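You operate a simulated robot arm through the tools that you are given. There is no shell and no other tool.

You are at the controls of a simulated two-armed robot. One attempt, no reset.

JOB
Put two of the black rubber discs from the right end of the loading bench on the middle of the loading bench. Take the middle large beaker and put it on the right end of the drum board. Take the small steel tray and put it on the middle of the loading bench. Take the clear cup and leave it on the red lid plate. Fetch the purple cup and stand it on top of the long mould with handles. Open the left table drawer. The order is free. Set down upright: clear cup, purple cup.

Only the result counts: the job must be done as asked and must still hold three seconds after the hand-in. Knocking over, shifting, dropping, spilling or breaking anything else fails it. Lids that push on must go on centred and level and be pressed home; caps that screw on are set level and turned clockwise until they are tight.

ROBOT AND FRAMES
Two 7-joint arms with two-finger parallel grippers on one trunk, on a base that moves. Base frame: it is fixed to the floor where the robot stands at the start and does not move with it; the origin is under the middle of the robot, x ahead of it, y to its left, z up. Units: mm, rad, N and s.
The left shoulder is at the start at [50, 165, 1055], the right one opposite. With the tool pointing down near the work surface each hand reaches from about 240 to 700 mm from the robot's upright axis, wherever it stands, measured 20 degrees to its own side. Places, roughly: black rubber disc (5x5x2 cm) [-3800, 200, 800]; black rubber disc (5x5x3 cm) [-3600, 400, 800]; clear cup [750, -3250, 750]; left table drawer [12000, 800, 600]; long mould with handles (56x9x3 cm) [2200, 100, 800]; middle large beaker [-3000, -1000, 750]; middle of the loading bench [-3100, -1100, 800]; purple cup [750, -3250, 750]; red lid plate [-3250, -250, 1000]; right end of the drum board (15x40 cm) [-2440, -3160, 860]; small steel tray (7x16x4 cm) [-4200, 2200, 300]. Payload 3.91 kg a hand.
The TCP of each hand is the grasp point between the finger pads, 30 mm short of the fingertips. In the tool frame z runs along the fingers and y along their closing line. The gripper opens to 110 mm. The fingers are 20 mm wide and 10 mm thick; the gripper's body (48 by 112 mm) begins 55 mm behind the TCP.
Orientation is that of the tool frame in the base frame, as [roll, pitch, yaw] about the fixed x, y, z axes, in that order (R = Rz(yaw) Ry(pitch) Rx(roll)). With the fingers straight down and closing along the base's y, the tool's x points along the base's -x, its y along +y and its z along -z.

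CONTROLS
- The arms move only by the tool move_arm. It takes "left_series", "right_series" or both (then of equal length, played together; a hand with none holds still); each is a list that holds one entry, the list of rows, each a list of 7 numbers: the shift along the tool's x, y, z in mm, then the turn, a rotation vector about the tool's x, y, z in rad, then the closure in counts, from 0 (fully open) to 255 (shut). In form: [[[x, y, z, ax, ay, az, jaw], ...]]. A call has 1 to 20 rows; each row is the pose to reach, as a shift and turn from the pose commanded when the call began, along the tool's axes at that moment. Rows are played at 5 a second. More than 50 mm and 0.15 rad between two rows, or a gripper value outside its range, and nothing of the call is played. A pose out of reach is approached as far as the arm can. The call stops where the force on the tool passes 40 N (or 10 N more than at its start, if that is more) or the arm is blocked; 0.2 s more then pass. The fingers move at their own pace (about 45 mm/s each) and stop on an object; they squeeze with about 24 N. The grip force told is the motor's: it shows also when the fingers shut on nothing. Time passes only in rows, and 0.2 s behind the last, so rows that repeat a pose let the fingers close. It gives the time, the measured TCP pose, the force on the tool (base axes), the opening and the grip force at its end, in the units of the frame above (readings bear some noise), with the torque about the TCP (base axes, N m) and any sound that the robot's microphone picked up, and new pictures: "show" is both (left out), scene, wrist or none (wrist: the cameras of the hands that moved).
- Cameras (640 x 400 px; columns grow to the right, rows downward): "scene" is now at [116, 8.8, 1225.9]; the picture's right is [0.11, -0.99, 0.00], its down [-0.57, -0.06, -0.82] and it looks along [0.82, 0.09, -0.57] (base axes); focal length 286 px, centre (320, 200). "left" rides on the left gripper at [73, -17, -103] in its tool frame; the picture's right is [0.23, 0.97, 0.00], its down [-0.76, 0.18, -0.62] and it looks along [-0.61, 0.14, 0.78] (tool axes); focal length 222 px, centre (320, 200). "right" rides on the right gripper at [72, 17, -103] in its tool frame; the picture's right is [-0.23, 0.97, 0.00], its down [-0.76, -0.18, -0.62] and it looks along [-0.61, -0.14, 0.78] (tool axes); focal length 222 px, centre (320, 200). There is no depth. A picture from a camera that has moved, and an enlarged one, comes with that camera's place and axes in the base frame and with its lens.
- move_column(by): slides the trunk up (or, below 0, down) by that many mm; the arms and the scene camera ride with it, the base frame stays. It gives what a move gives, with no picture.
- steer(legs): drives the robot by 1 to 6 legs, each [ahead, left, turn to the left] in mm, mm and rad, along the robot's own axes; the way and the turn of a leg run together, so that a leg with both is an arc; at most 1500 mm and 3.142 rad a leg. The arms and the cameras ride along, it lands a little off, and it stops where it bumps. It gives what a move gives, and a new picture of the scene camera.
- pan_tilt(pan, tilt): turns the head with the scene camera to pan (to the left, within 1.396 rad either way) and tilt (down, from -0.506 to 1.204), counted from straight ahead of the robot. It gives what a move gives, and a new picture of the scene camera.
- zoom(camera, box): a new picture of the part [left, top, right, bottom] of that camera's present view, enlarged. The clock stands still meanwhile.
- sign_off(): hands the job in; it is judged then, once.

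Nothing tells you exact positions but the pictures and the camera data. Unless the task says otherwise, let go and move clear before handing in.

The tools are called after "Request:" as name(argument=value, ...) on one line, values as JSON. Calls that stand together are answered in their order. move_arm: Moves the arms, as the interface text tells. Its arguments: {"type":"object","properties":{"left_series":{"type":"array","items":{"type":"array","items":{"type":"array","items":{"type":"number"}}}},"right_series":{"type":"array","items":{"type":"array","items":{"type":"array","items":{"type":"number"}}}},"show":{"type":"string","enum":["both","scene","wrist","none"]}},"required":[]} The other tools are called the same way: move_column (by) moves the trunk up or down; steer (legs) drives the base; pan_tilt (pan, tilt) turns the head that bears the scene camera; zoom (camera, box) takes an enlarged picture of a part of a camera's view; sign_off () hands the job in.

At the start:

```text
time_s: 0.0
left_ee_pos: [498.9, 172.4, 1010.1]
left_tcp_rot: [3.141, -0.002, -3.141]
left_wrist_force: [-0.3, 0.6, 0.0]
left_moment: [0.02, -0.04, 0.01]
left_width: 110.0
left_finger_force: 0.0
right_ee_pos: [397.3, -126.1, 1064.2]
right_tcp_rot: [3.14, 0.003, 3.139]
right_wrist_force: [-0.2, 0.3, -1.6]
right_moment: [-0.02, 0.05, 0.04]
right_width: 110.0
right_finger_force: 0.0
trunk travel left (down, up): [-275.0, 228.0]
robot x, y, heading: [-0.7, 0.2, -0.003]
head pan, tilt (commanded): [0.11, 0.609]
```

scene: 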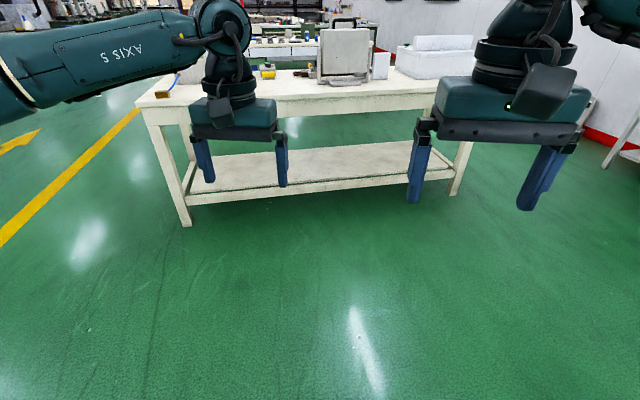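
right: 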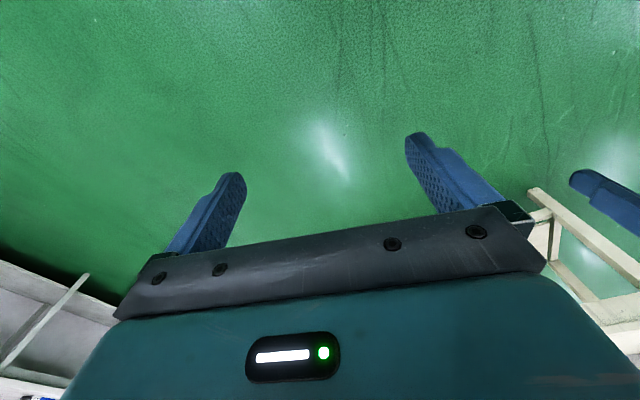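
left: 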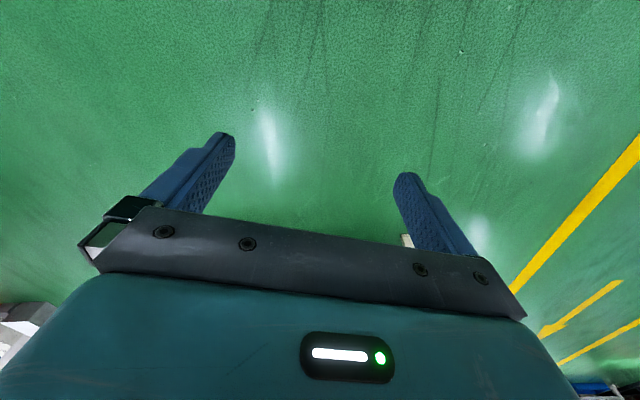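

I see a white table ahead with boxes on it, and both arms are stretched out in front. First I'll look around with the head to find the places named in the job.

Request:
pan_tilt(pan=0, tilt=0.2)

Request:
pan_tilt(pan=1.3, tilt=0.2)

Request:
pan_tilt(pan=-1.3, tilt=0.2)

```text
time_s: 0.9
left_ee_pos: [498.8, 171.5, 1008.9]
left_tcp_rot: [3.141, 0.003, 3.141]
left_wrist_force: [-0.5, -0.2, -1.0]
left_moment: [-0.01, -0.01, 0.02]
left_width: 109.6
left_finger_force: 0.0
right_ee_pos: [396.4, -126.7, 1064.5]
right_tcp_rot: [3.14, 0.003, 3.139]
right_wrist_force: [0.1, -0.2, 0.6]
right_moment: [0.01, -0.01, -0.01]
right_width: 110.0
right_finger_force: 0.1
trunk travel left (down, up): [-275.0, 228.0]
robot x, y, heading: [4.7, 0.2, 0.002]
head pan, tilt (commanded): [0.0, 0.201]
camera scene: at [121.6, -0.9, 1263.4], right [0.0, -1.0, 0.0], down [-0.2, 0.0, -0.98], along [0.98, 0.0, -0.2], focal length 286 px, centre (320, 200)
```

scene: 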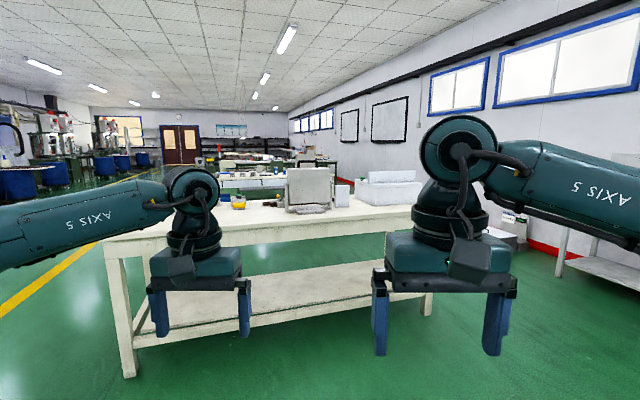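

```text
time_s: 2.3
left_ee_pos: [498.5, 172.8, 1010.2]
left_tcp_rot: [-3.142, 0.002, -3.142]
left_wrist_force: [-0.4, -0.5, 0.1]
left_moment: [0.02, 0.01, 0.01]
left_width: 110.1
left_finger_force: 0.0
right_ee_pos: [397.2, -126.8, 1065.9]
right_tcp_rot: [3.14, 0.003, 3.14]
right_wrist_force: [-0.2, 1.1, -0.2]
right_moment: [0.0, 0.01, 0.0]
right_width: 109.9
right_finger_force: 0.1
trunk travel left (down, up): [-275.0, 228.0]
robot x, y, heading: [-0.2, 1.4, 0.001]
head pan, tilt (commanded): [1.3, 0.201]
camera scene: at [53.4, 88.9, 1263.5], right [0.96, -0.27, 0.0], down [-0.05, -0.19, -0.98], along [0.26, 0.94, -0.2], focal length 286 px, centre (320, 200)
```

scene: 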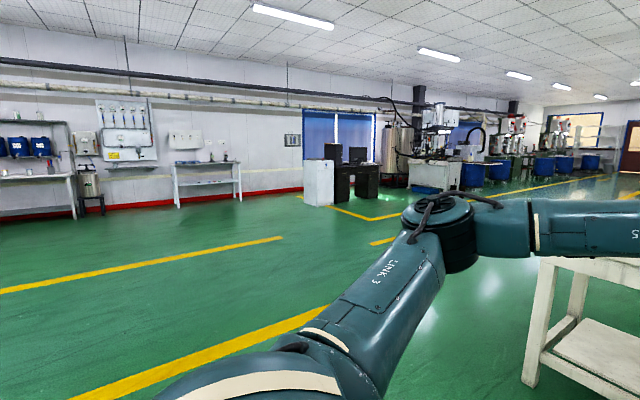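

```text
time_s: 4.7
left_ee_pos: [497.8, 172.3, 1010.5]
left_tcp_rot: [-3.141, 0.003, -3.141]
left_wrist_force: [-0.6, -0.8, 0.6]
left_moment: [0.01, 0.02, -0.01]
left_width: 110.1
left_finger_force: 0.0
right_ee_pos: [396.9, -126.5, 1063.7]
right_tcp_rot: [3.139, 0.002, 3.141]
right_wrist_force: [-1.4, 0.0, -0.3]
right_moment: [-0.02, -0.03, 0.0]
right_width: 110.1
right_finger_force: 0.2
trunk travel left (down, up): [-275.0, 228.0]
robot x, y, heading: [1.5, -0.8, -0.001]
head pan, tilt (commanded): [-1.3, 0.201]
camera scene: at [53.3, -90.7, 1263.5], right [-0.96, -0.27, 0.0], down [-0.05, 0.19, -0.98], along [0.26, -0.94, -0.2], focal length 286 px, centre (320, 200)
```

scene: 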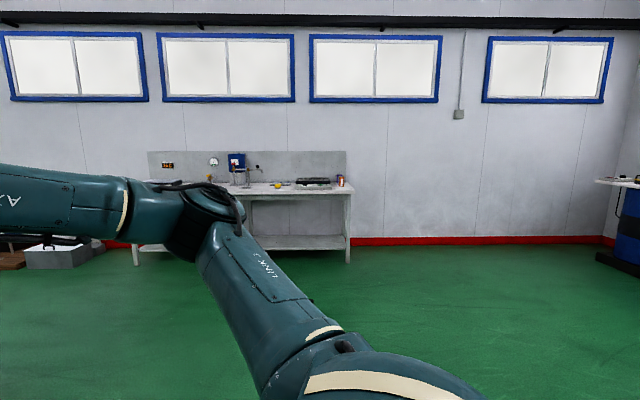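

The named places lie mostly behind and to the right, and the drawer is far ahead. I'll turn around in place and look behind me.

Request:
pan_tilt(pan=0, tilt=0.2)

Request:
steer(legs=[[0, 0, -2.0]])

Request:
steer(legs=[[0, 0, -1.14]])

Request:
pan_tilt(pan=0.9, tilt=0.2)

Request:
pan_tilt(pan=-0.9, tilt=0.2)

```text
time_s: 6.1
left_ee_pos: [498.9, 172.1, 1009.7]
left_tcp_rot: [3.141, 0.001, 3.141]
left_wrist_force: [0.4, 0.1, -0.2]
left_moment: [0.01, -0.02, 0.03]
left_width: 109.8
left_finger_force: 0.0
right_ee_pos: [396.6, -126.5, 1063.8]
right_tcp_rot: [3.141, 0.002, 3.14]
right_wrist_force: [0.6, 0.8, -0.6]
right_moment: [0.03, -0.01, -0.05]
right_width: 110.0
right_finger_force: 0.0
trunk travel left (down, up): [-275.0, 228.0]
robot x, y, heading: [1.1, -0.6, 0.0]
head pan, tilt (commanded): [0.0, 0.201]
camera scene: at [121.6, -1.0, 1263.5], right [0.0, -1.0, 0.0], down [-0.2, 0.0, -0.98], along [0.98, 0.0, -0.2], focal length 286 px, centre (320, 200)
```

scene: 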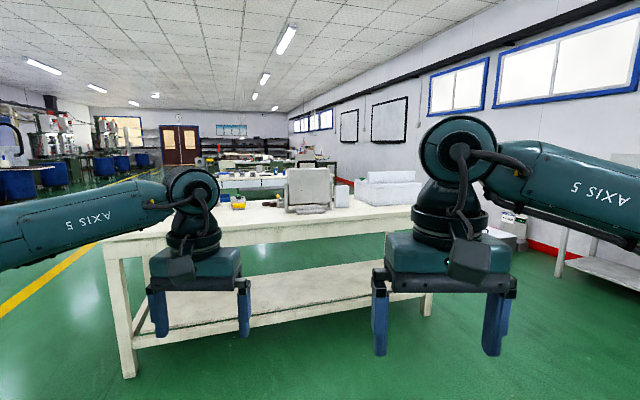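

```text
time_s: 11.3
left_ee_pos: [-40.5, -526.0, 1010.3]
left_tcp_rot: [-3.14, 0.003, 1.162]
left_wrist_force: [0.7, -0.2, 0.2]
left_moment: [0.0, 0.02, -0.01]
left_width: 110.1
left_finger_force: 0.0
right_ee_pos: [-273.6, -313.5, 1065.2]
right_tcp_rot: [3.139, 0.002, 1.161]
right_wrist_force: [-0.1, 0.4, -0.6]
right_moment: [0.0, 0.01, 0.03]
right_width: 109.8
right_finger_force: 0.0
trunk travel left (down, up): [-275.0, 228.0]
robot x, y, heading: [1.2, 1.2, -1.974]
head pan, tilt (commanded): [0.0, 0.201]
camera scene: at [-49.7, -113.3, 1263.5], right [-0.92, 0.4, 0.0], down [0.08, 0.18, -0.98], along [-0.39, -0.9, -0.2], focal length 286 px, centre (320, 200)
```

scene: 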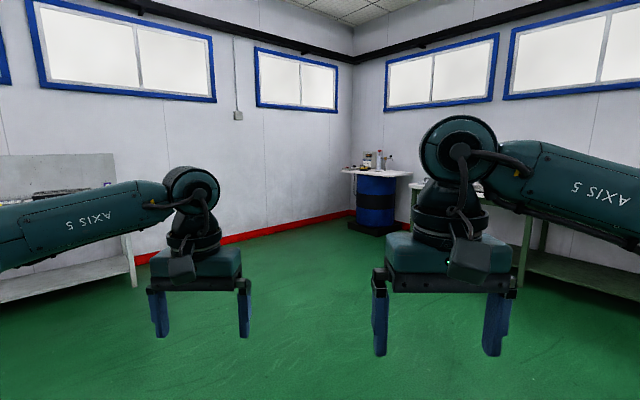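

```text
time_s: 14.6
left_ee_pos: [-496.0, -179.8, 1009.6]
left_tcp_rot: [3.142, 0.001, 0.015]
left_wrist_force: [-0.2, -0.7, 0.1]
left_moment: [-0.01, -0.02, -0.01]
left_width: 109.8
left_finger_force: 0.0
right_ee_pos: [-399.3, 120.6, 1064.0]
right_tcp_rot: [3.14, 0.001, 0.014]
right_wrist_force: [-0.3, -0.1, 0.2]
right_moment: [0.03, 0.01, 0.05]
right_width: 109.9
right_finger_force: 0.1
trunk travel left (down, up): [-275.0, 228.0]
robot x, y, heading: [2.5, -1.3, -3.123]
head pan, tilt (commanded): [0.0, 0.201]
camera scene: at [-123.4, -2.7, 1263.5], right [-0.02, 1.0, 0.0], down [0.2, 0.0, -0.98], along [-0.98, -0.02, -0.2], focal length 286 px, centre (320, 200)
```

scene: 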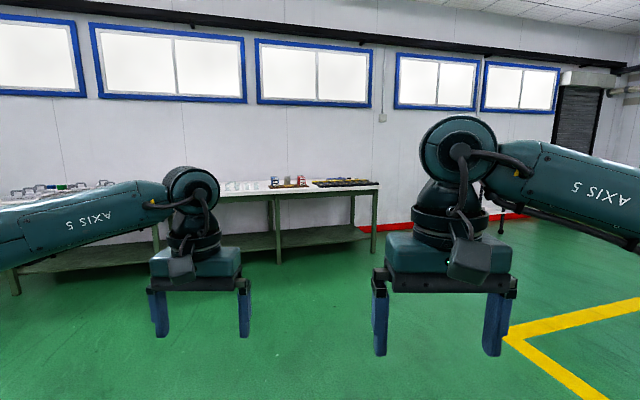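

```text
time_s: 15.8
left_ee_pos: [-496.1, -179.4, 1011.2]
left_tcp_rot: [3.142, 0.003, 0.015]
left_wrist_force: [-0.2, -0.1, 0.8]
left_moment: [-0.01, -0.01, 0.01]
left_width: 110.1
left_finger_force: 0.2
right_ee_pos: [-398.1, 120.6, 1065.2]
right_tcp_rot: [3.14, 0.002, 0.013]
right_wrist_force: [-0.4, 0.0, -0.2]
right_moment: [0.02, -0.01, -0.02]
right_width: 109.8
right_finger_force: 0.0
trunk travel left (down, up): [-275.0, 228.0]
robot x, y, heading: [-0.0, 0.3, -3.125]
head pan, tilt (commanded): [0.901, 0.201]
camera scene: at [-87.0, -75.2, 1263.5], right [-0.79, 0.61, 0.0], down [0.12, 0.16, -0.98], along [-0.6, -0.78, -0.2], focal length 286 px, centre (320, 200)
```

scene: 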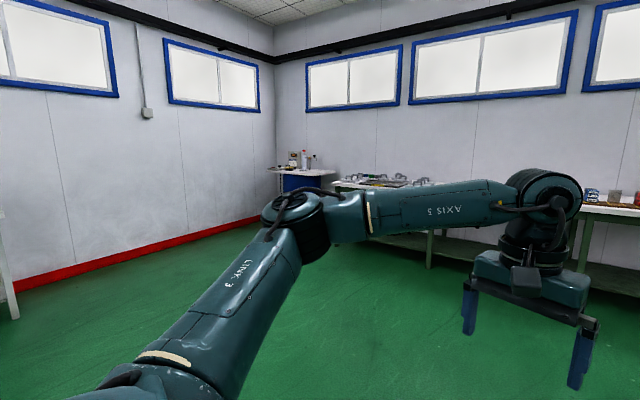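

```text
time_s: 17.6
left_ee_pos: [-495.9, -180.3, 1010.3]
left_tcp_rot: [-3.141, 0.002, 0.015]
left_wrist_force: [0.5, 0.1, 0.4]
left_moment: [0.03, 0.03, 0.02]
left_width: 110.1
left_finger_force: 0.1
right_ee_pos: [-398.9, 120.1, 1064.8]
right_tcp_rot: [3.139, 0.002, 0.014]
right_wrist_force: [-0.1, -0.3, -0.1]
right_moment: [-0.02, 0.02, 0.05]
right_width: 110.0
right_finger_force: 0.0
trunk travel left (down, up): [-275.0, 228.0]
robot x, y, heading: [-1.0, 0.6, -3.126]
head pan, tilt (commanded): [-0.901, 0.201]
camera scene: at [-89.3, 70.7, 1263.5], right [0.77, 0.63, 0.0], down [0.13, -0.15, -0.98], along [-0.62, 0.76, -0.2], focal length 286 px, centre (320, 200)
```

scene: 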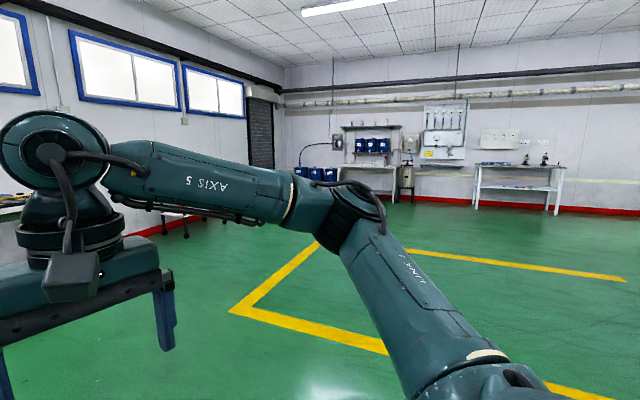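

Behind me is a long bench with beakers, discs and so on, and to its left a drum with a board on top in the corner. I'll drive closer to the bench.

Request:
pan_tilt(pan=0, tilt=0.35)

Request:
steer(legs=[[1500, 0, 0], [350, 0, 0]])

Request:
pan_tilt(pan=0.7, tilt=0.35)

Request:
pan_tilt(pan=-0.7, tilt=0.35)

```text
time_s: 18.8
left_ee_pos: [-496.2, -180.4, 1010.4]
left_tcp_rot: [3.139, 0.002, 0.015]
left_wrist_force: [-0.3, -0.8, 0.2]
left_moment: [0.01, -0.02, 0.02]
left_width: 110.1
left_finger_force: 0.1
right_ee_pos: [-399.4, 119.5, 1064.6]
right_tcp_rot: [3.141, 0.002, 0.015]
right_wrist_force: [0.1, -0.4, -0.4]
right_moment: [0.05, -0.01, 0.01]
right_width: 110.0
right_finger_force: 0.1
trunk travel left (down, up): [-275.0, 228.0]
robot x, y, heading: [-1.2, 0.6, -3.13]
head pan, tilt (commanded): [0.0, 0.351]
camera scene: at [-123.3, -2.8, 1249.5], right [-0.01, 1.0, 0.0], down [0.34, 0.01, -0.94], along [-0.94, -0.01, -0.34], focal length 286 px, centre (320, 200)
```

scene: 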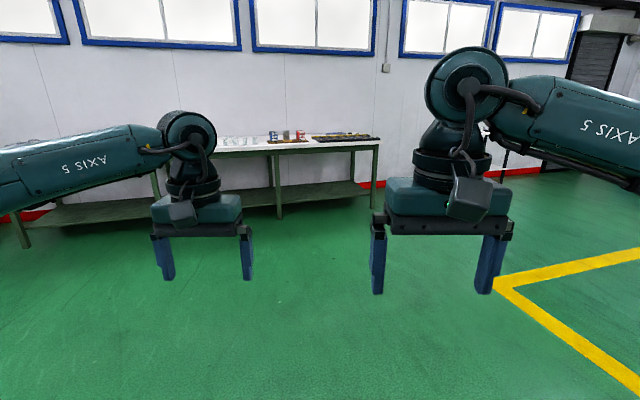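

```text
time_s: 28.1
left_ee_pos: [-2350.7, -220.6, 1009.3]
left_tcp_rot: [3.141, 0.0, 0.024]
left_wrist_force: [-0.1, -0.7, -0.3]
left_moment: [0.04, 0.02, 0.02]
left_width: 110.1
left_finger_force: 0.0
right_ee_pos: [-2255.2, 81.4, 1064.6]
right_tcp_rot: [3.139, 0.004, 0.023]
right_wrist_force: [-0.9, -0.4, 0.0]
right_moment: [0.02, -0.01, 0.0]
right_width: 110.3
right_finger_force: 0.2
trunk travel left (down, up): [-275.0, 228.0]
robot x, y, heading: [-1858.8, -39.5, -3.118]
head pan, tilt (commanded): [0.0, 0.351]
camera scene: at [-1978.7, -39.6, 1249.4], right [-0.02, 1.0, 0.0], down [0.34, 0.01, -0.94], along [-0.94, -0.02, -0.34], focal length 286 px, centre (320, 200)
```

scene: 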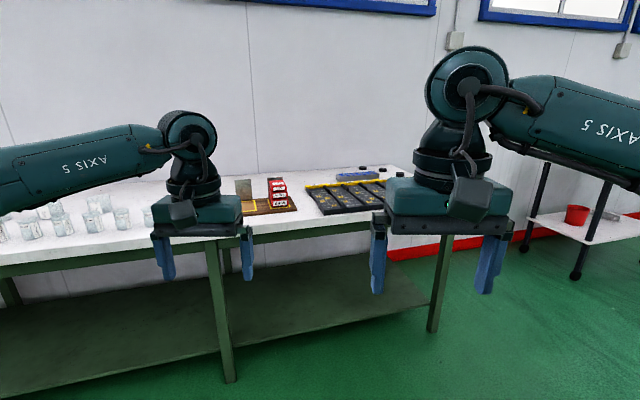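

```text
time_s: 29.1
left_ee_pos: [-2349.8, -218.8, 1010.8]
left_tcp_rot: [3.141, 0.001, 0.025]
left_wrist_force: [-0.7, 0.6, 0.3]
left_moment: [-0.03, -0.02, -0.02]
left_width: 110.1
left_finger_force: 0.1
right_ee_pos: [-2255.7, 81.1, 1064.9]
right_tcp_rot: [3.141, 0.002, 0.023]
right_wrist_force: [0.9, 0.9, -0.1]
right_moment: [-0.01, 0.01, 0.01]
right_width: 110.0
right_finger_force: 0.0
trunk travel left (down, up): [-275.0, 228.0]
robot x, y, heading: [-1858.1, -37.4, -3.119]
head pan, tilt (commanded): [0.7, 0.351]
camera scene: at [-1955.0, -99.0, 1249.4], right [-0.66, 0.75, 0.0], down [0.26, 0.23, -0.94], along [-0.7, -0.62, -0.34], focal length 286 px, centre (320, 200)
```

scene: 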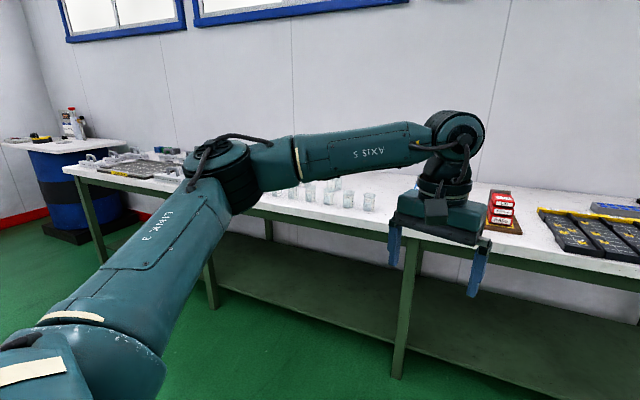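

```text
time_s: 30.7
left_ee_pos: [-2350.0, -220.3, 1009.8]
left_tcp_rot: [3.141, 0.001, 0.025]
left_wrist_force: [-0.4, -0.2, 0.4]
left_moment: [-0.04, -0.04, 0.02]
left_width: 110.1
left_finger_force: 0.0
right_ee_pos: [-2255.8, 80.1, 1065.0]
right_tcp_rot: [3.141, -0.001, 0.023]
right_wrist_force: [-0.4, -1.1, -1.0]
right_moment: [-0.01, 0.01, 0.0]
right_width: 109.8
right_finger_force: 0.1
trunk travel left (down, up): [-275.0, 228.0]
robot x, y, heading: [-1854.3, -35.0, -3.118]
head pan, tilt (commanded): [-0.7, 0.351]
camera scene: at [-1957.9, 20.9, 1249.4], right [0.63, 0.78, 0.0], down [0.27, -0.21, -0.94], along [-0.73, 0.59, -0.34], focal length 286 px, centre (320, 200)
```

scene: 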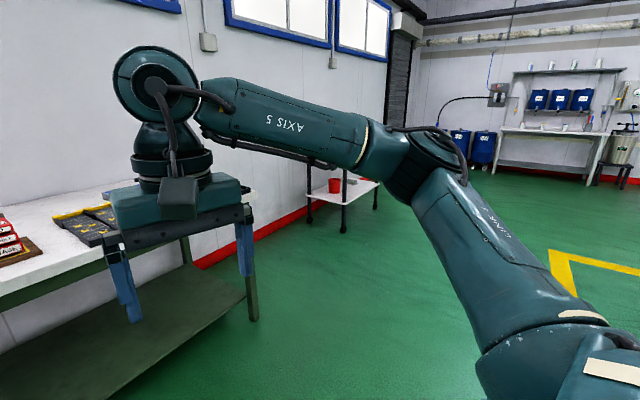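

The bench is slightly turned relative to the base frame (about 0.28 rad), with beakers around its middle, a red rack and black trays to the right, and moulds on the left. I'll square up to the bench and view its middle from higher up.

Request:
pan_tilt(pan=0, tilt=0.5)

Request:
move_column(by=150)

Request:
steer(legs=[[0, 0, 0.26], [350, 750, 0]])

```text
time_s: 31.7
left_ee_pos: [-2349.5, -220.1, 1009.9]
left_tcp_rot: [-3.141, 0.003, 0.025]
left_wrist_force: [0.1, -0.5, 0.0]
left_moment: [-0.02, 0.01, -0.01]
left_width: 109.8
left_finger_force: 0.1
right_ee_pos: [-2255.1, 81.8, 1063.9]
right_tcp_rot: [3.141, 0.002, 0.022]
right_wrist_force: [-0.3, -0.7, -0.2]
right_moment: [0.05, 0.02, -0.02]
right_width: 109.9
right_finger_force: 0.0
trunk travel left (down, up): [-275.0, 228.0]
robot x, y, heading: [-1856.0, -36.7, -3.12]
head pan, tilt (commanded): [0.0, 0.499]
camera scene: at [-1976.2, -39.4, 1235.8], right [-0.02, 1.0, 0.0], down [0.48, 0.01, -0.88], along [-0.88, -0.02, -0.48], focal length 286 px, centre (320, 200)
```

scene: 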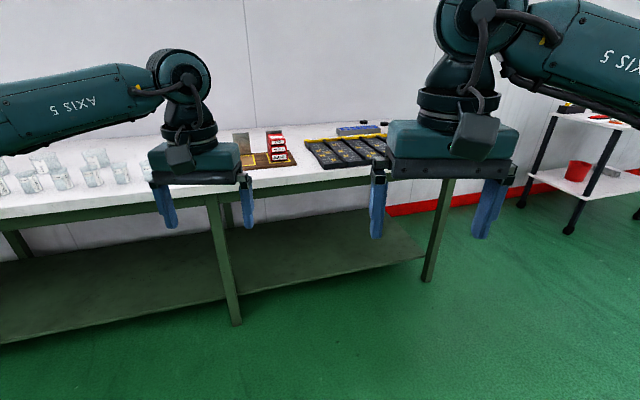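

```text
time_s: 33.5
left_ee_pos: [-2348.0, -220.2, 1159.6]
left_tcp_rot: [3.141, 0.001, 0.025]
left_wrist_force: [0.2, -0.1, -0.9]
left_moment: [0.0, 0.02, 0.02]
left_width: 110.0
left_finger_force: 0.0
right_ee_pos: [-2254.2, 81.3, 1215.6]
right_tcp_rot: [3.14, 0.001, 0.024]
right_wrist_force: [0.0, -0.4, 0.0]
right_moment: [-0.01, -0.02, 0.03]
right_width: 109.9
right_finger_force: 0.0
trunk travel left (down, up): [-425.0, 78.0]
robot x, y, heading: [-1854.6, -36.6, -3.116]
head pan, tilt (commanded): [0.0, 0.499]
```

```text
time_s: 41.3
left_ee_pos: [-2403.6, -1154.8, 1160.5]
left_tcp_rot: [-3.141, 0.001, 0.291]
left_wrist_force: [-0.7, 0.0, -0.1]
left_moment: [0.02, 0.01, 0.02]
left_width: 110.1
left_finger_force: 0.0
right_ee_pos: [-2391.0, -839.5, 1214.3]
right_tcp_rot: [3.14, 0.002, 0.288]
right_wrist_force: [0.3, 0.8, 0.7]
right_moment: [-0.04, 0.0, -0.01]
right_width: 109.7
right_finger_force: 0.1
trunk travel left (down, up): [-425.0, 78.0]
robot x, y, heading: [-1973.2, -846.7, -2.852]
head pan, tilt (commanded): [0.0, 0.499]
camera scene: at [-2090.4, -882.1, 1385.8], right [-0.29, 0.96, 0.0], down [0.46, 0.14, -0.88], along [-0.84, -0.25, -0.48], focal length 286 px, centre (320, 200)
```

scene: 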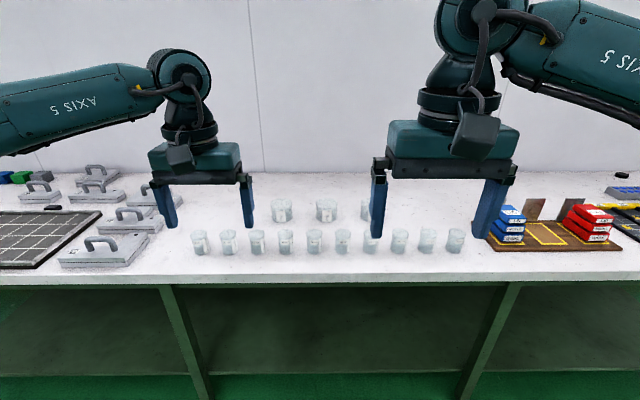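

Now I see the bench: ten small beakers in front, three large beakers behind them, moulds to the left, and blue/red stacks to the right. I'll zoom in for detail.

Request:
zoom(camera="scene", box=[460, 160, 640, 272])

Request:
zoom(camera="scene", box=[180, 170, 480, 290])

Request:
zoom(camera="scene", box=[0, 150, 190, 280])

Request:
pan_tilt(pan=-0.7, tilt=0.4)

Request:
pan_tilt(pan=0.8, tilt=0.4)

```text
3.56 times, centred on (550, 216) of scene
camera zoom: at [-2090.4, -882.1, 1385.8], right [-0.29, 0.96, 0.0], down [0.46, 0.14, -0.88], along [-0.84, -0.25, -0.48], focal length 1015 px, centre (-498, 143)
```

zoom: 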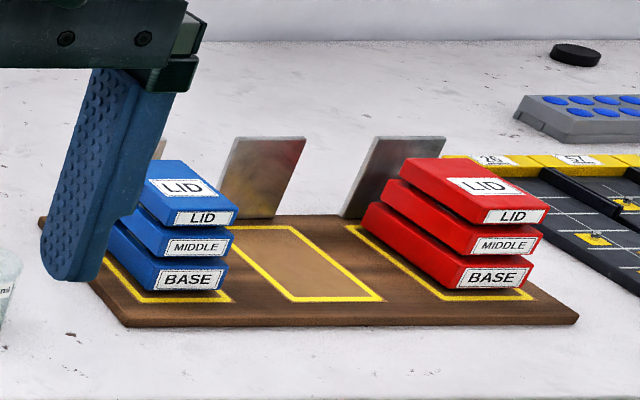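

```text
2.13 times, centred on (330, 230) of scene
camera zoom: at [-2090.4, -882.1, 1385.8], right [-0.29, 0.96, 0.0], down [0.46, 0.14, -0.88], along [-0.84, -0.25, -0.48], focal length 609 px, centre (299, 136)
```

zoom: 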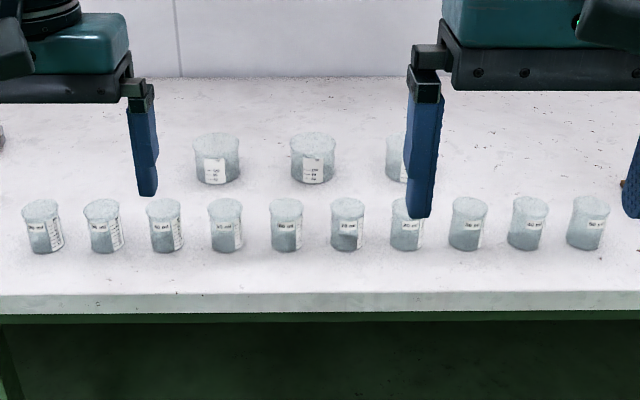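

```text
3.08 times, centred on (95, 215) of scene
camera zoom: at [-2090.4, -882.1, 1385.8], right [-0.29, 0.96, 0.0], down [0.46, 0.14, -0.88], along [-0.84, -0.25, -0.48], focal length 879 px, centre (1012, 154)
```

zoom: 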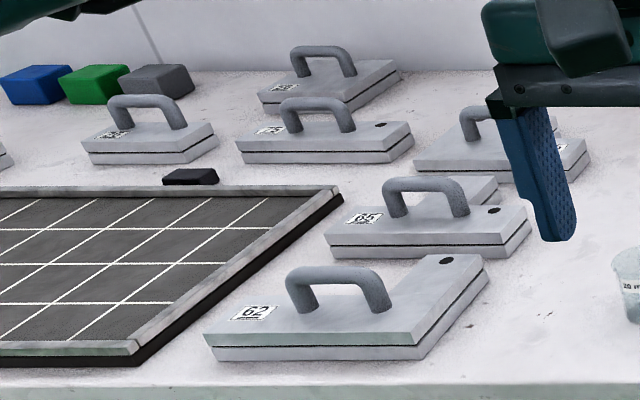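

```text
time_s: 42.4
left_ee_pos: [-2402.8, -1154.2, 1159.3]
left_tcp_rot: [3.141, 0.002, 0.29]
left_wrist_force: [0.3, 0.0, -0.2]
left_moment: [-0.01, 0.02, 0.01]
left_width: 109.9
left_finger_force: 0.0
right_ee_pos: [-2391.1, -838.8, 1214.4]
right_tcp_rot: [3.14, 0.002, 0.288]
right_wrist_force: [1.0, 0.4, 1.2]
right_moment: [0.0, 0.0, -0.03]
right_width: 109.6
right_finger_force: 0.0
trunk travel left (down, up): [-425.0, 78.0]
robot x, y, heading: [-1970.0, -849.8, -2.852]
head pan, tilt (commanded): [-0.7, 0.4]
camera scene: at [-2088.2, -819.1, 1394.9], right [0.4, 0.92, 0.0], down [0.36, -0.15, -0.92], along [-0.85, 0.37, -0.39], focal length 286 px, centre (320, 200)
```

scene: 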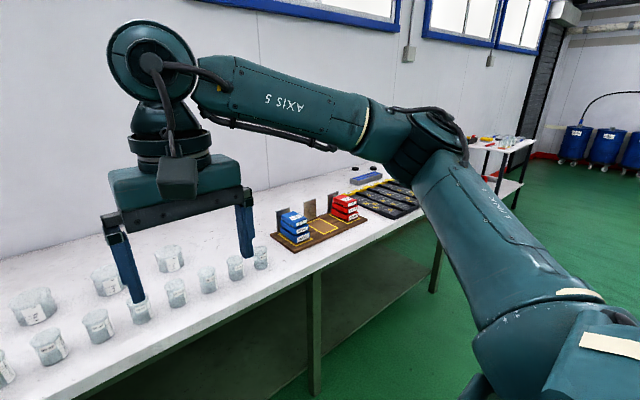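

```text
time_s: 44.0
left_ee_pos: [-2402.7, -1152.8, 1161.3]
left_tcp_rot: [3.139, 0.002, 0.289]
left_wrist_force: [0.3, 0.7, -0.4]
left_moment: [0.0, 0.0, 0.02]
left_width: 109.9
left_finger_force: 0.1
right_ee_pos: [-2391.3, -839.2, 1214.9]
right_tcp_rot: [3.139, 0.003, 0.288]
right_wrist_force: [0.0, -0.6, -0.2]
right_moment: [0.02, -0.01, -0.01]
right_width: 109.9
right_finger_force: 0.0
trunk travel left (down, up): [-425.0, 78.0]
robot x, y, heading: [-1976.0, -848.3, -2.85]
head pan, tilt (commanded): [0.799, 0.4]
camera scene: at [-2046.2, -938.0, 1394.9], right [-0.89, 0.46, 0.0], down [0.18, 0.34, -0.92], along [-0.43, -0.82, -0.39], focal length 286 px, centre (320, 200)
```

scene: 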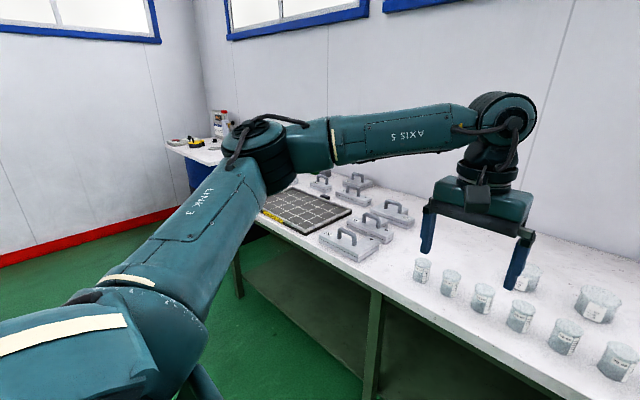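

The bench layout is clear. I'll check my base's footprint by looking straight down, and look at the trolley and discs to the right.

Request:
pan_tilt(pan=0, tilt=1.2)

Request:
pan_tilt(pan=0, tilt=0.8)

```text
time_s: 45.1
left_ee_pos: [-2403.4, -1153.9, 1159.3]
left_tcp_rot: [-3.141, 0.001, 0.291]
left_wrist_force: [-0.6, -0.6, 0.6]
left_moment: [0.0, -0.04, -0.01]
left_width: 110.1
left_finger_force: 0.0
right_ee_pos: [-2390.3, -840.0, 1214.2]
right_tcp_rot: [3.141, 0.0, 0.288]
right_wrist_force: [0.2, 0.3, -0.7]
right_moment: [-0.01, -0.03, 0.0]
right_width: 109.8
right_finger_force: 0.0
trunk travel left (down, up): [-425.0, 78.0]
robot x, y, heading: [-1973.6, -848.3, -2.856]
head pan, tilt (commanded): [0.0, 1.201]
camera scene: at [-2056.8, -872.0, 1332.1], right [-0.29, 0.96, 0.0], down [0.89, 0.27, -0.36], along [-0.35, -0.1, -0.93], focal length 286 px, centre (320, 200)
```

scene: 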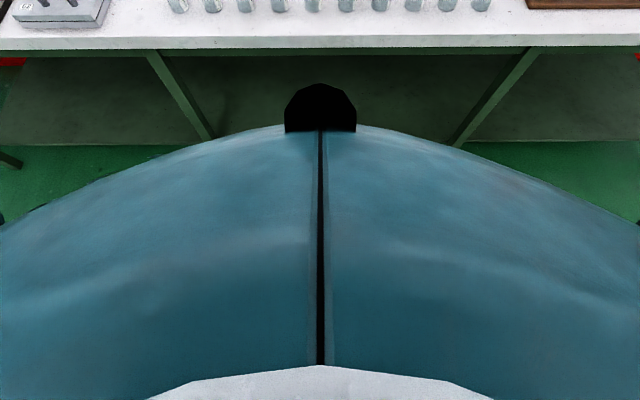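

```text
time_s: 46.0
left_ee_pos: [-2402.7, -1154.5, 1160.4]
left_tcp_rot: [-3.142, 0.001, 0.289]
left_wrist_force: [-0.5, -0.2, 0.6]
left_moment: [-0.02, 0.01, 0.0]
left_width: 109.9
left_finger_force: 0.0
right_ee_pos: [-2391.3, -838.6, 1215.1]
right_tcp_rot: [3.139, 0.001, 0.287]
right_wrist_force: [-0.1, -0.1, 0.1]
right_moment: [0.03, -0.01, 0.0]
right_width: 110.2
right_finger_force: 0.1
trunk travel left (down, up): [-425.0, 78.0]
robot x, y, heading: [-1974.3, -847.2, -2.853]
head pan, tilt (commanded): [0.0, 0.799]
camera scene: at [-2080.5, -879.0, 1359.7], right [-0.29, 0.96, 0.0], down [0.69, 0.21, -0.7], along [-0.67, -0.2, -0.72], focal length 286 px, centre (320, 200)
```

scene: 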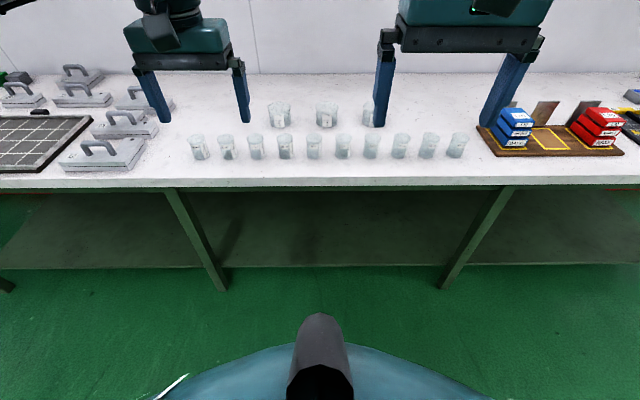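

The view shows my torso only. Next I'll slide right along the bench to look at the black discs at its right end.

Request:
pan_tilt(pan=0, tilt=0.6)

Request:
steer(legs=[[0, -1480, 0]])

```text
time_s: 46.7
left_ee_pos: [-2402.7, -1155.6, 1159.7]
left_tcp_rot: [3.14, 0.001, 0.292]
left_wrist_force: [-0.2, -0.2, -0.2]
left_moment: [-0.01, -0.01, 0.01]
left_width: 110.3
left_finger_force: 0.0
right_ee_pos: [-2391.4, -839.9, 1214.8]
right_tcp_rot: [3.14, 0.002, 0.287]
right_wrist_force: [0.1, 0.2, 0.7]
right_moment: [0.0, 0.02, 0.03]
right_width: 110.0
right_finger_force: 0.1
trunk travel left (down, up): [-425.0, 78.0]
robot x, y, heading: [-1977.4, -847.7, -2.854]
head pan, tilt (commanded): [0.0, 0.6]
camera scene: at [-2087.9, -881.2, 1376.6], right [-0.29, 0.96, 0.0], down [0.54, 0.16, -0.82], along [-0.79, -0.24, -0.57], focal length 286 px, centre (320, 200)
```

scene: 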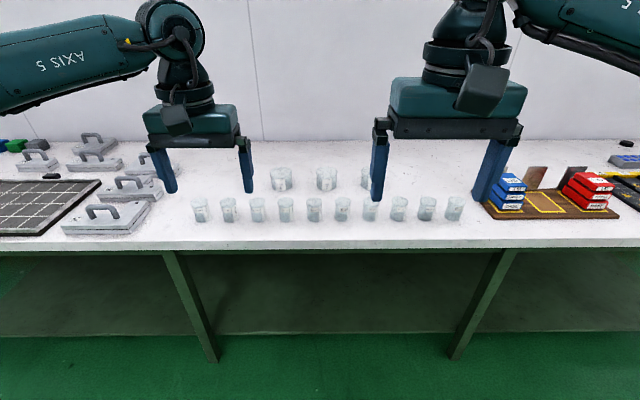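

```text
time_s: 59.9
left_ee_pos: [-2822.2, 275.9, 1159.5]
left_tcp_rot: [3.141, 0.0, 0.28]
left_wrist_force: [-0.5, 0.4, -0.3]
left_moment: [0.04, 0.01, -0.02]
left_width: 110.0
left_finger_force: 0.0
right_ee_pos: [-2806.6, 592.0, 1214.2]
right_tcp_rot: [3.139, 0.003, 0.275]
right_wrist_force: [-0.2, -0.5, 0.4]
right_moment: [-0.03, -0.02, 0.0]
right_width: 110.2
right_finger_force: 0.1
trunk travel left (down, up): [-425.0, 78.0]
robot x, y, heading: [-2395.2, 577.8, -2.863]
head pan, tilt (commanded): [0.0, 0.6]
camera scene: at [-2504.8, 545.9, 1376.7], right [-0.27, 0.96, 0.0], down [0.54, 0.16, -0.83], along [-0.79, -0.23, -0.56], focal length 286 px, centre (320, 200)
```

scene: 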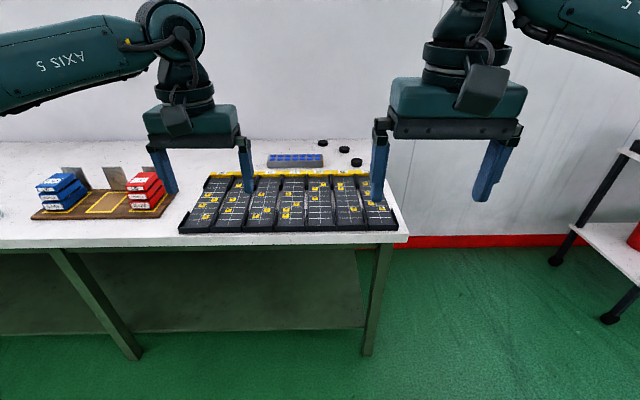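

Request:
zoom(camera="scene", box=[250, 120, 420, 226])

Request:
zoom(camera="scene", box=[20, 130, 200, 242])

Request:
pan_tilt(pan=-0.6, tilt=0.5)

```text
3.76 times, centred on (335, 173) of scene
camera zoom: at [-2504.8, 545.9, 1376.7], right [-0.27, 0.96, 0.0], down [0.54, 0.16, -0.83], along [-0.79, -0.23, -0.56], focal length 1075 px, centre (264, 302)
```

zoom: 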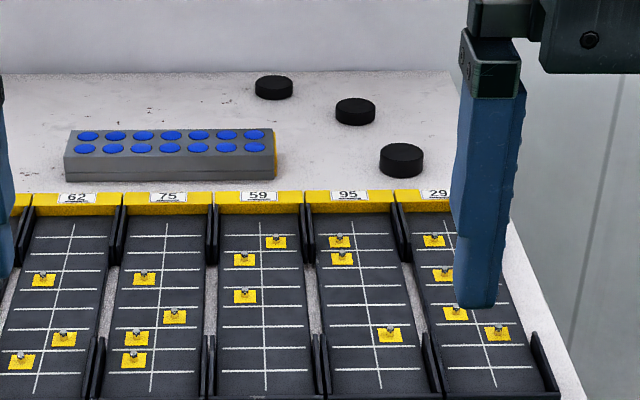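

```text
3.56 times, centred on (110, 186) of scene
camera zoom: at [-2504.8, 545.9, 1376.7], right [-0.27, 0.96, 0.0], down [0.54, 0.16, -0.83], along [-0.79, -0.23, -0.56], focal length 1015 px, centre (1067, 250)
```

zoom: 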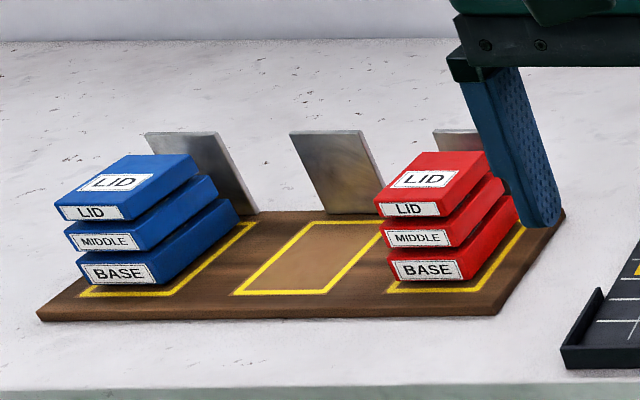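

```text
time_s: 60.9
left_ee_pos: [-2822.6, 276.0, 1160.0]
left_tcp_rot: [-3.14, 0.001, 0.279]
left_wrist_force: [0.2, 0.5, 0.6]
left_moment: [-0.01, -0.01, 0.0]
left_width: 110.1
left_finger_force: 0.1
right_ee_pos: [-2807.4, 590.6, 1214.0]
right_tcp_rot: [3.14, 0.001, 0.276]
right_wrist_force: [-0.9, 0.2, 0.4]
right_moment: [0.01, -0.02, -0.02]
right_width: 109.7
right_finger_force: 0.1
trunk travel left (down, up): [-425.0, 78.0]
robot x, y, heading: [-2386.1, 576.1, -2.866]
head pan, tilt (commanded): [-0.6, 0.499]
camera scene: at [-2506.1, 598.9, 1385.8], right [0.32, 0.95, 0.0], down [0.45, -0.15, -0.88], along [-0.83, 0.28, -0.48], focal length 286 px, centre (320, 200)
```

scene: 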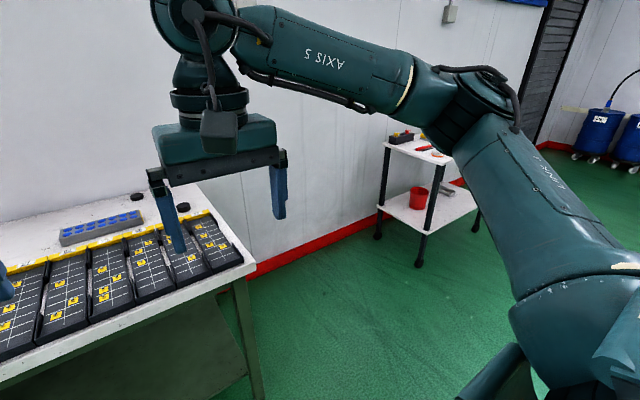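

There are three black discs behind the trays: two thin, one thick. They're best reached from the bench's right end. First I'll lower the trunk here in the open (hands are in front of the bench) to learn how far my base sticks out.

Request:
pan_tilt(pan=0, tilt=0.75)

Request:
steer(legs=[[-100, -620, 0]])

Request:
move_column(by=-420)

Request:
pan_tilt(pan=0, tilt=0.72)

Request:
pan_tilt(pan=0.8, tilt=0.75)

```text
time_s: 61.9
left_ee_pos: [-2823.4, 276.2, 1158.7]
left_tcp_rot: [3.141, 0.001, 0.28]
left_wrist_force: [0.1, 0.7, 0.0]
left_moment: [-0.01, -0.01, 0.02]
left_width: 109.9
left_finger_force: 0.1
right_ee_pos: [-2807.7, 592.1, 1214.8]
right_tcp_rot: [3.139, 0.003, 0.277]
right_wrist_force: [0.8, -0.6, 0.4]
right_moment: [0.01, 0.03, 0.0]
right_width: 109.9
right_finger_force: 0.1
trunk travel left (down, up): [-425.0, 78.0]
robot x, y, heading: [-2387.5, 581.2, -2.86]
head pan, tilt (commanded): [0.0, 0.75]
camera scene: at [-2499.5, 547.5, 1363.8], right [-0.27, 0.96, 0.0], down [0.66, 0.19, -0.73], along [-0.7, -0.2, -0.68], focal length 286 px, centre (320, 200)
```

scene: 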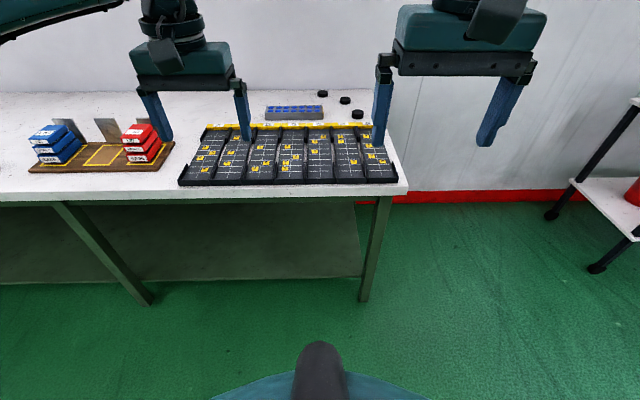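

```text
time_s: 67.8
left_ee_pos: [-2897.3, 893.1, 1159.7]
left_tcp_rot: [3.14, 0.002, 0.293]
left_wrist_force: [0.7, -0.2, 0.0]
left_moment: [0.0, -0.01, 0.02]
left_width: 109.9
left_finger_force: 0.1
right_ee_pos: [-2887.1, 1209.5, 1214.0]
right_tcp_rot: [3.14, 0.002, 0.292]
right_wrist_force: [0.7, -1.0, -0.6]
right_moment: [-0.01, 0.0, -0.01]
right_width: 109.5
right_finger_force: 0.0
trunk travel left (down, up): [-425.0, 78.0]
robot x, y, heading: [-2466.1, 1200.1, -2.846]
head pan, tilt (commanded): [0.0, 0.75]
camera scene: at [-2578.0, 1169.6, 1363.8], right [-0.29, 0.96, 0.0], down [0.65, 0.2, -0.73], along [-0.7, -0.21, -0.68], focal length 286 px, centre (320, 200)
```

scene: 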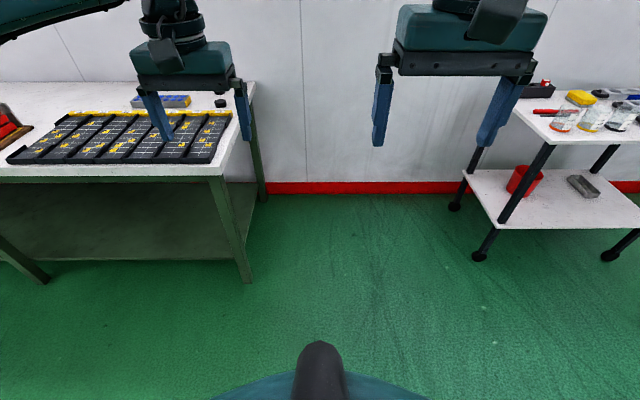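

```text
refused: -420 is not a number from -400 to 400
```

```text
time_s: 68.4
left_ee_pos: [-2896.8, 893.4, 1160.4]
left_tcp_rot: [-3.141, 0.004, 0.295]
left_wrist_force: [0.5, -0.1, -0.1]
left_moment: [0.02, 0.01, -0.03]
left_width: 110.2
left_finger_force: 0.0
right_ee_pos: [-2886.7, 1208.6, 1214.8]
right_tcp_rot: [3.14, 0.003, 0.292]
right_wrist_force: [-0.1, 0.0, -0.3]
right_moment: [-0.07, 0.01, 0.02]
right_width: 109.9
right_finger_force: 0.1
trunk travel left (down, up): [-425.0, 78.0]
robot x, y, heading: [-2470.4, 1203.8, -2.847]
head pan, tilt (commanded): [0.0, 0.721]
camera scene: at [-2579.2, 1169.1, 1366.3], right [-0.29, 0.96, 0.0], down [0.63, 0.19, -0.75], along [-0.72, -0.22, -0.66], focal length 286 px, centre (320, 200)
```

scene: 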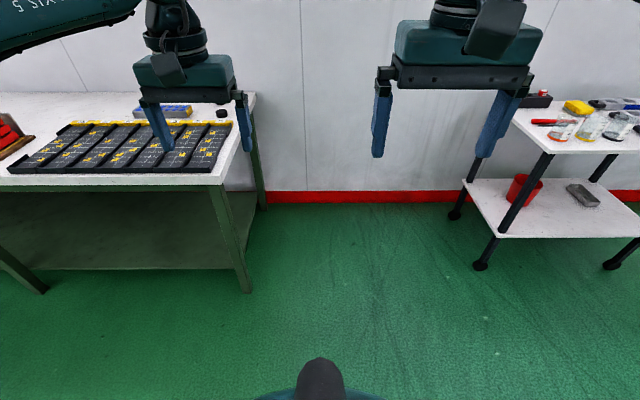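

```text
time_s: 69.5
left_ee_pos: [-2896.3, 894.3, 1160.5]
left_tcp_rot: [3.141, 0.002, 0.296]
left_wrist_force: [-0.3, 0.3, 0.5]
left_moment: [0.02, -0.01, -0.01]
left_width: 110.0
left_finger_force: 0.0
right_ee_pos: [-2886.6, 1209.5, 1213.9]
right_tcp_rot: [3.139, 0.001, 0.291]
right_wrist_force: [0.4, 0.1, -0.6]
right_moment: [0.0, 0.0, 0.02]
right_width: 109.8
right_finger_force: 0.1
trunk travel left (down, up): [-425.0, 78.0]
robot x, y, heading: [-2466.6, 1202.4, -2.847]
head pan, tilt (commanded): [0.799, 0.75]
camera scene: at [-2536.8, 1120.0, 1363.8], right [-0.89, 0.46, 0.0], down [0.31, 0.61, -0.73], along [-0.34, -0.65, -0.68], focal length 286 px, centre (320, 200)
```

scene: 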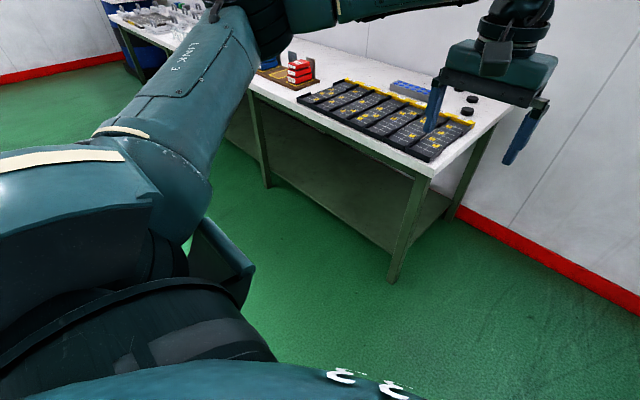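

The small steel tray lies on the lower shelf of the trolley to the right. I'm in the open now, so I'll lower the trunk to check the base footprint.

Request:
move_column(by=-400)

Request:
pan_tilt(pan=0, tilt=0.7)

Request:
pan_tilt(pan=-1.39, tilt=0.7)

```text
time_s: 73.4
left_ee_pos: [-2898.5, 892.8, 760.0]
left_tcp_rot: [3.14, 0.001, 0.295]
left_wrist_force: [-0.4, 0.7, -0.1]
left_moment: [-0.01, 0.02, 0.02]
left_width: 110.1
left_finger_force: 0.1
right_ee_pos: [-2885.7, 1207.7, 814.9]
right_tcp_rot: [3.14, -0.001, 0.293]
right_wrist_force: [-0.2, 0.0, 0.6]
right_moment: [-0.01, -0.01, 0.03]
right_width: 109.9
right_finger_force: 0.1
trunk travel left (down, up): [-25.0, 478.0]
robot x, y, heading: [-2468.2, 1201.9, -2.847]
head pan, tilt (commanded): [0.799, 0.75]
```

```text
time_s: 74.5
left_ee_pos: [-2896.1, 893.4, 759.1]
left_tcp_rot: [3.14, 0.002, 0.294]
left_wrist_force: [-0.2, -0.1, -0.4]
left_moment: [-0.02, -0.02, 0.02]
left_width: 109.8
left_finger_force: 0.0
right_ee_pos: [-2886.4, 1209.8, 814.8]
right_tcp_rot: [3.138, 0.003, 0.292]
right_wrist_force: [0.0, 0.0, 0.2]
right_moment: [-0.01, -0.02, 0.02]
right_width: 110.2
right_finger_force: 0.0
trunk travel left (down, up): [-25.0, 478.0]
robot x, y, heading: [-2467.8, 1203.1, -2.849]
head pan, tilt (commanded): [0.0, 0.7]
camera scene: at [-2580.0, 1168.9, 968.0], right [-0.29, 0.96, 0.0], down [0.62, 0.19, -0.76], along [-0.73, -0.22, -0.64], focal length 286 px, centre (320, 200)
```

scene: 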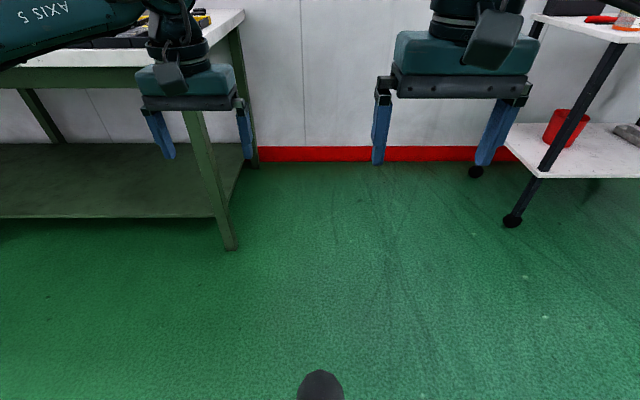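

```text
time_s: 76.0
left_ee_pos: [-2896.6, 893.4, 759.0]
left_tcp_rot: [-3.141, 0.001, 0.295]
left_wrist_force: [0.1, -0.4, 0.2]
left_moment: [0.0, 0.02, -0.03]
left_width: 109.9
left_finger_force: 0.1
right_ee_pos: [-2886.0, 1210.2, 815.6]
right_tcp_rot: [3.14, 0.002, 0.292]
right_wrist_force: [0.2, 0.0, -1.4]
right_moment: [0.0, 0.01, 0.01]
right_width: 109.9
right_finger_force: 0.1
trunk travel left (down, up): [-25.0, 478.0]
robot x, y, heading: [-2471.6, 1201.3, -2.848]
head pan, tilt (commanded): [-1.389, 0.7]
camera scene: at [-2537.7, 1269.0, 968.1], right [0.89, 0.46, 0.0], down [0.3, -0.57, -0.76], along [-0.35, 0.68, -0.64], focal length 286 px, centre (320, 200)
```

scene: 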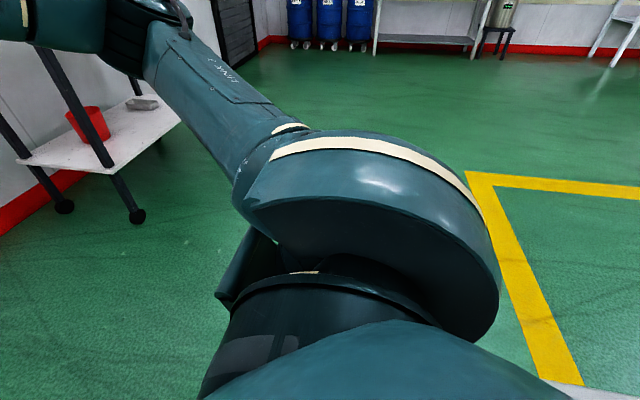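

Nothing of the base shows within about 380 mm ahead, so the footprint is modest. While low, I'll drive to the trolley and look at the small steel tray on its lower shelf.

Request:
pan_tilt(pan=0, tilt=0.5)

Request:
steer(legs=[[0, -1200, 0], [250, -110, 0]])

```text
time_s: 77.6
left_ee_pos: [-2896.4, 894.5, 759.7]
left_tcp_rot: [-3.141, 0.002, 0.296]
left_wrist_force: [0.4, -0.2, -0.1]
left_moment: [0.03, 0.01, 0.01]
left_width: 109.8
left_finger_force: 0.1
right_ee_pos: [-2886.3, 1207.9, 813.7]
right_tcp_rot: [3.139, 0.002, 0.291]
right_wrist_force: [-0.3, 0.8, 0.0]
right_moment: [-0.01, 0.01, -0.01]
right_width: 109.8
right_finger_force: 0.0
trunk travel left (down, up): [-25.0, 478.0]
robot x, y, heading: [-2469.8, 1205.3, -2.847]
head pan, tilt (commanded): [0.0, 0.499]
camera scene: at [-2585.8, 1167.2, 985.8], right [-0.29, 0.96, 0.0], down [0.46, 0.14, -0.88], along [-0.84, -0.25, -0.48], focal length 286 px, centre (320, 200)
```

scene: 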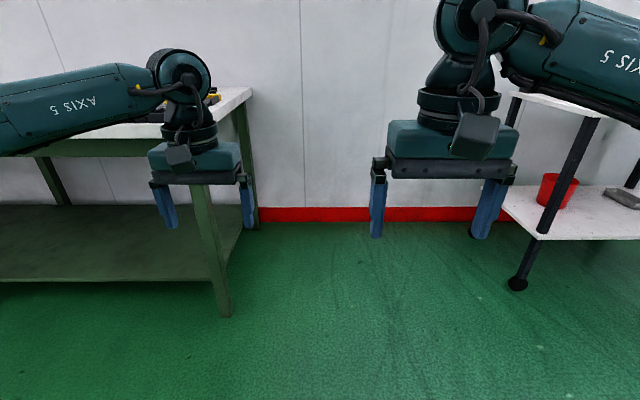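

```text
time_s: 89.7
left_ee_pos: [-3511.2, 2056.1, 759.7]
left_tcp_rot: [3.141, 0.001, 0.3]
left_wrist_force: [0.7, -0.5, 0.6]
left_moment: [-0.01, 0.0, -0.03]
left_width: 110.0
left_finger_force: 0.1
right_ee_pos: [-3500.7, 2371.7, 814.9]
right_tcp_rot: [3.141, 0.001, 0.295]
right_wrist_force: [0.6, 0.0, -0.3]
right_moment: [0.01, -0.01, -0.03]
right_width: 110.1
right_finger_force: 0.0
trunk travel left (down, up): [-25.0, 478.0]
robot x, y, heading: [-3087.5, 2365.4, -2.849]
head pan, tilt (commanded): [0.0, 0.499]
camera scene: at [-3200.5, 2331.3, 985.8], right [-0.29, 0.96, 0.0], down [0.46, 0.14, -0.88], along [-0.84, -0.26, -0.48], focal length 286 px, centre (320, 200)
```

scene: 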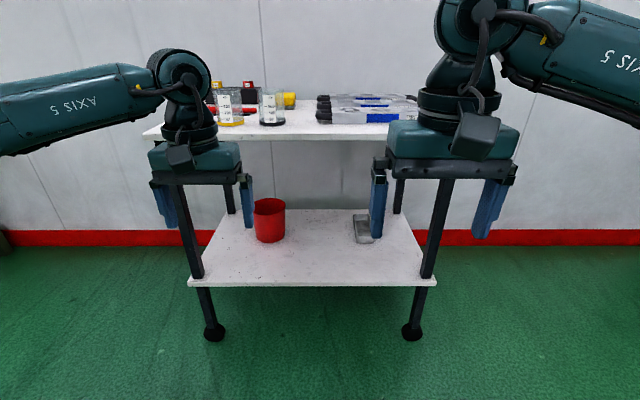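

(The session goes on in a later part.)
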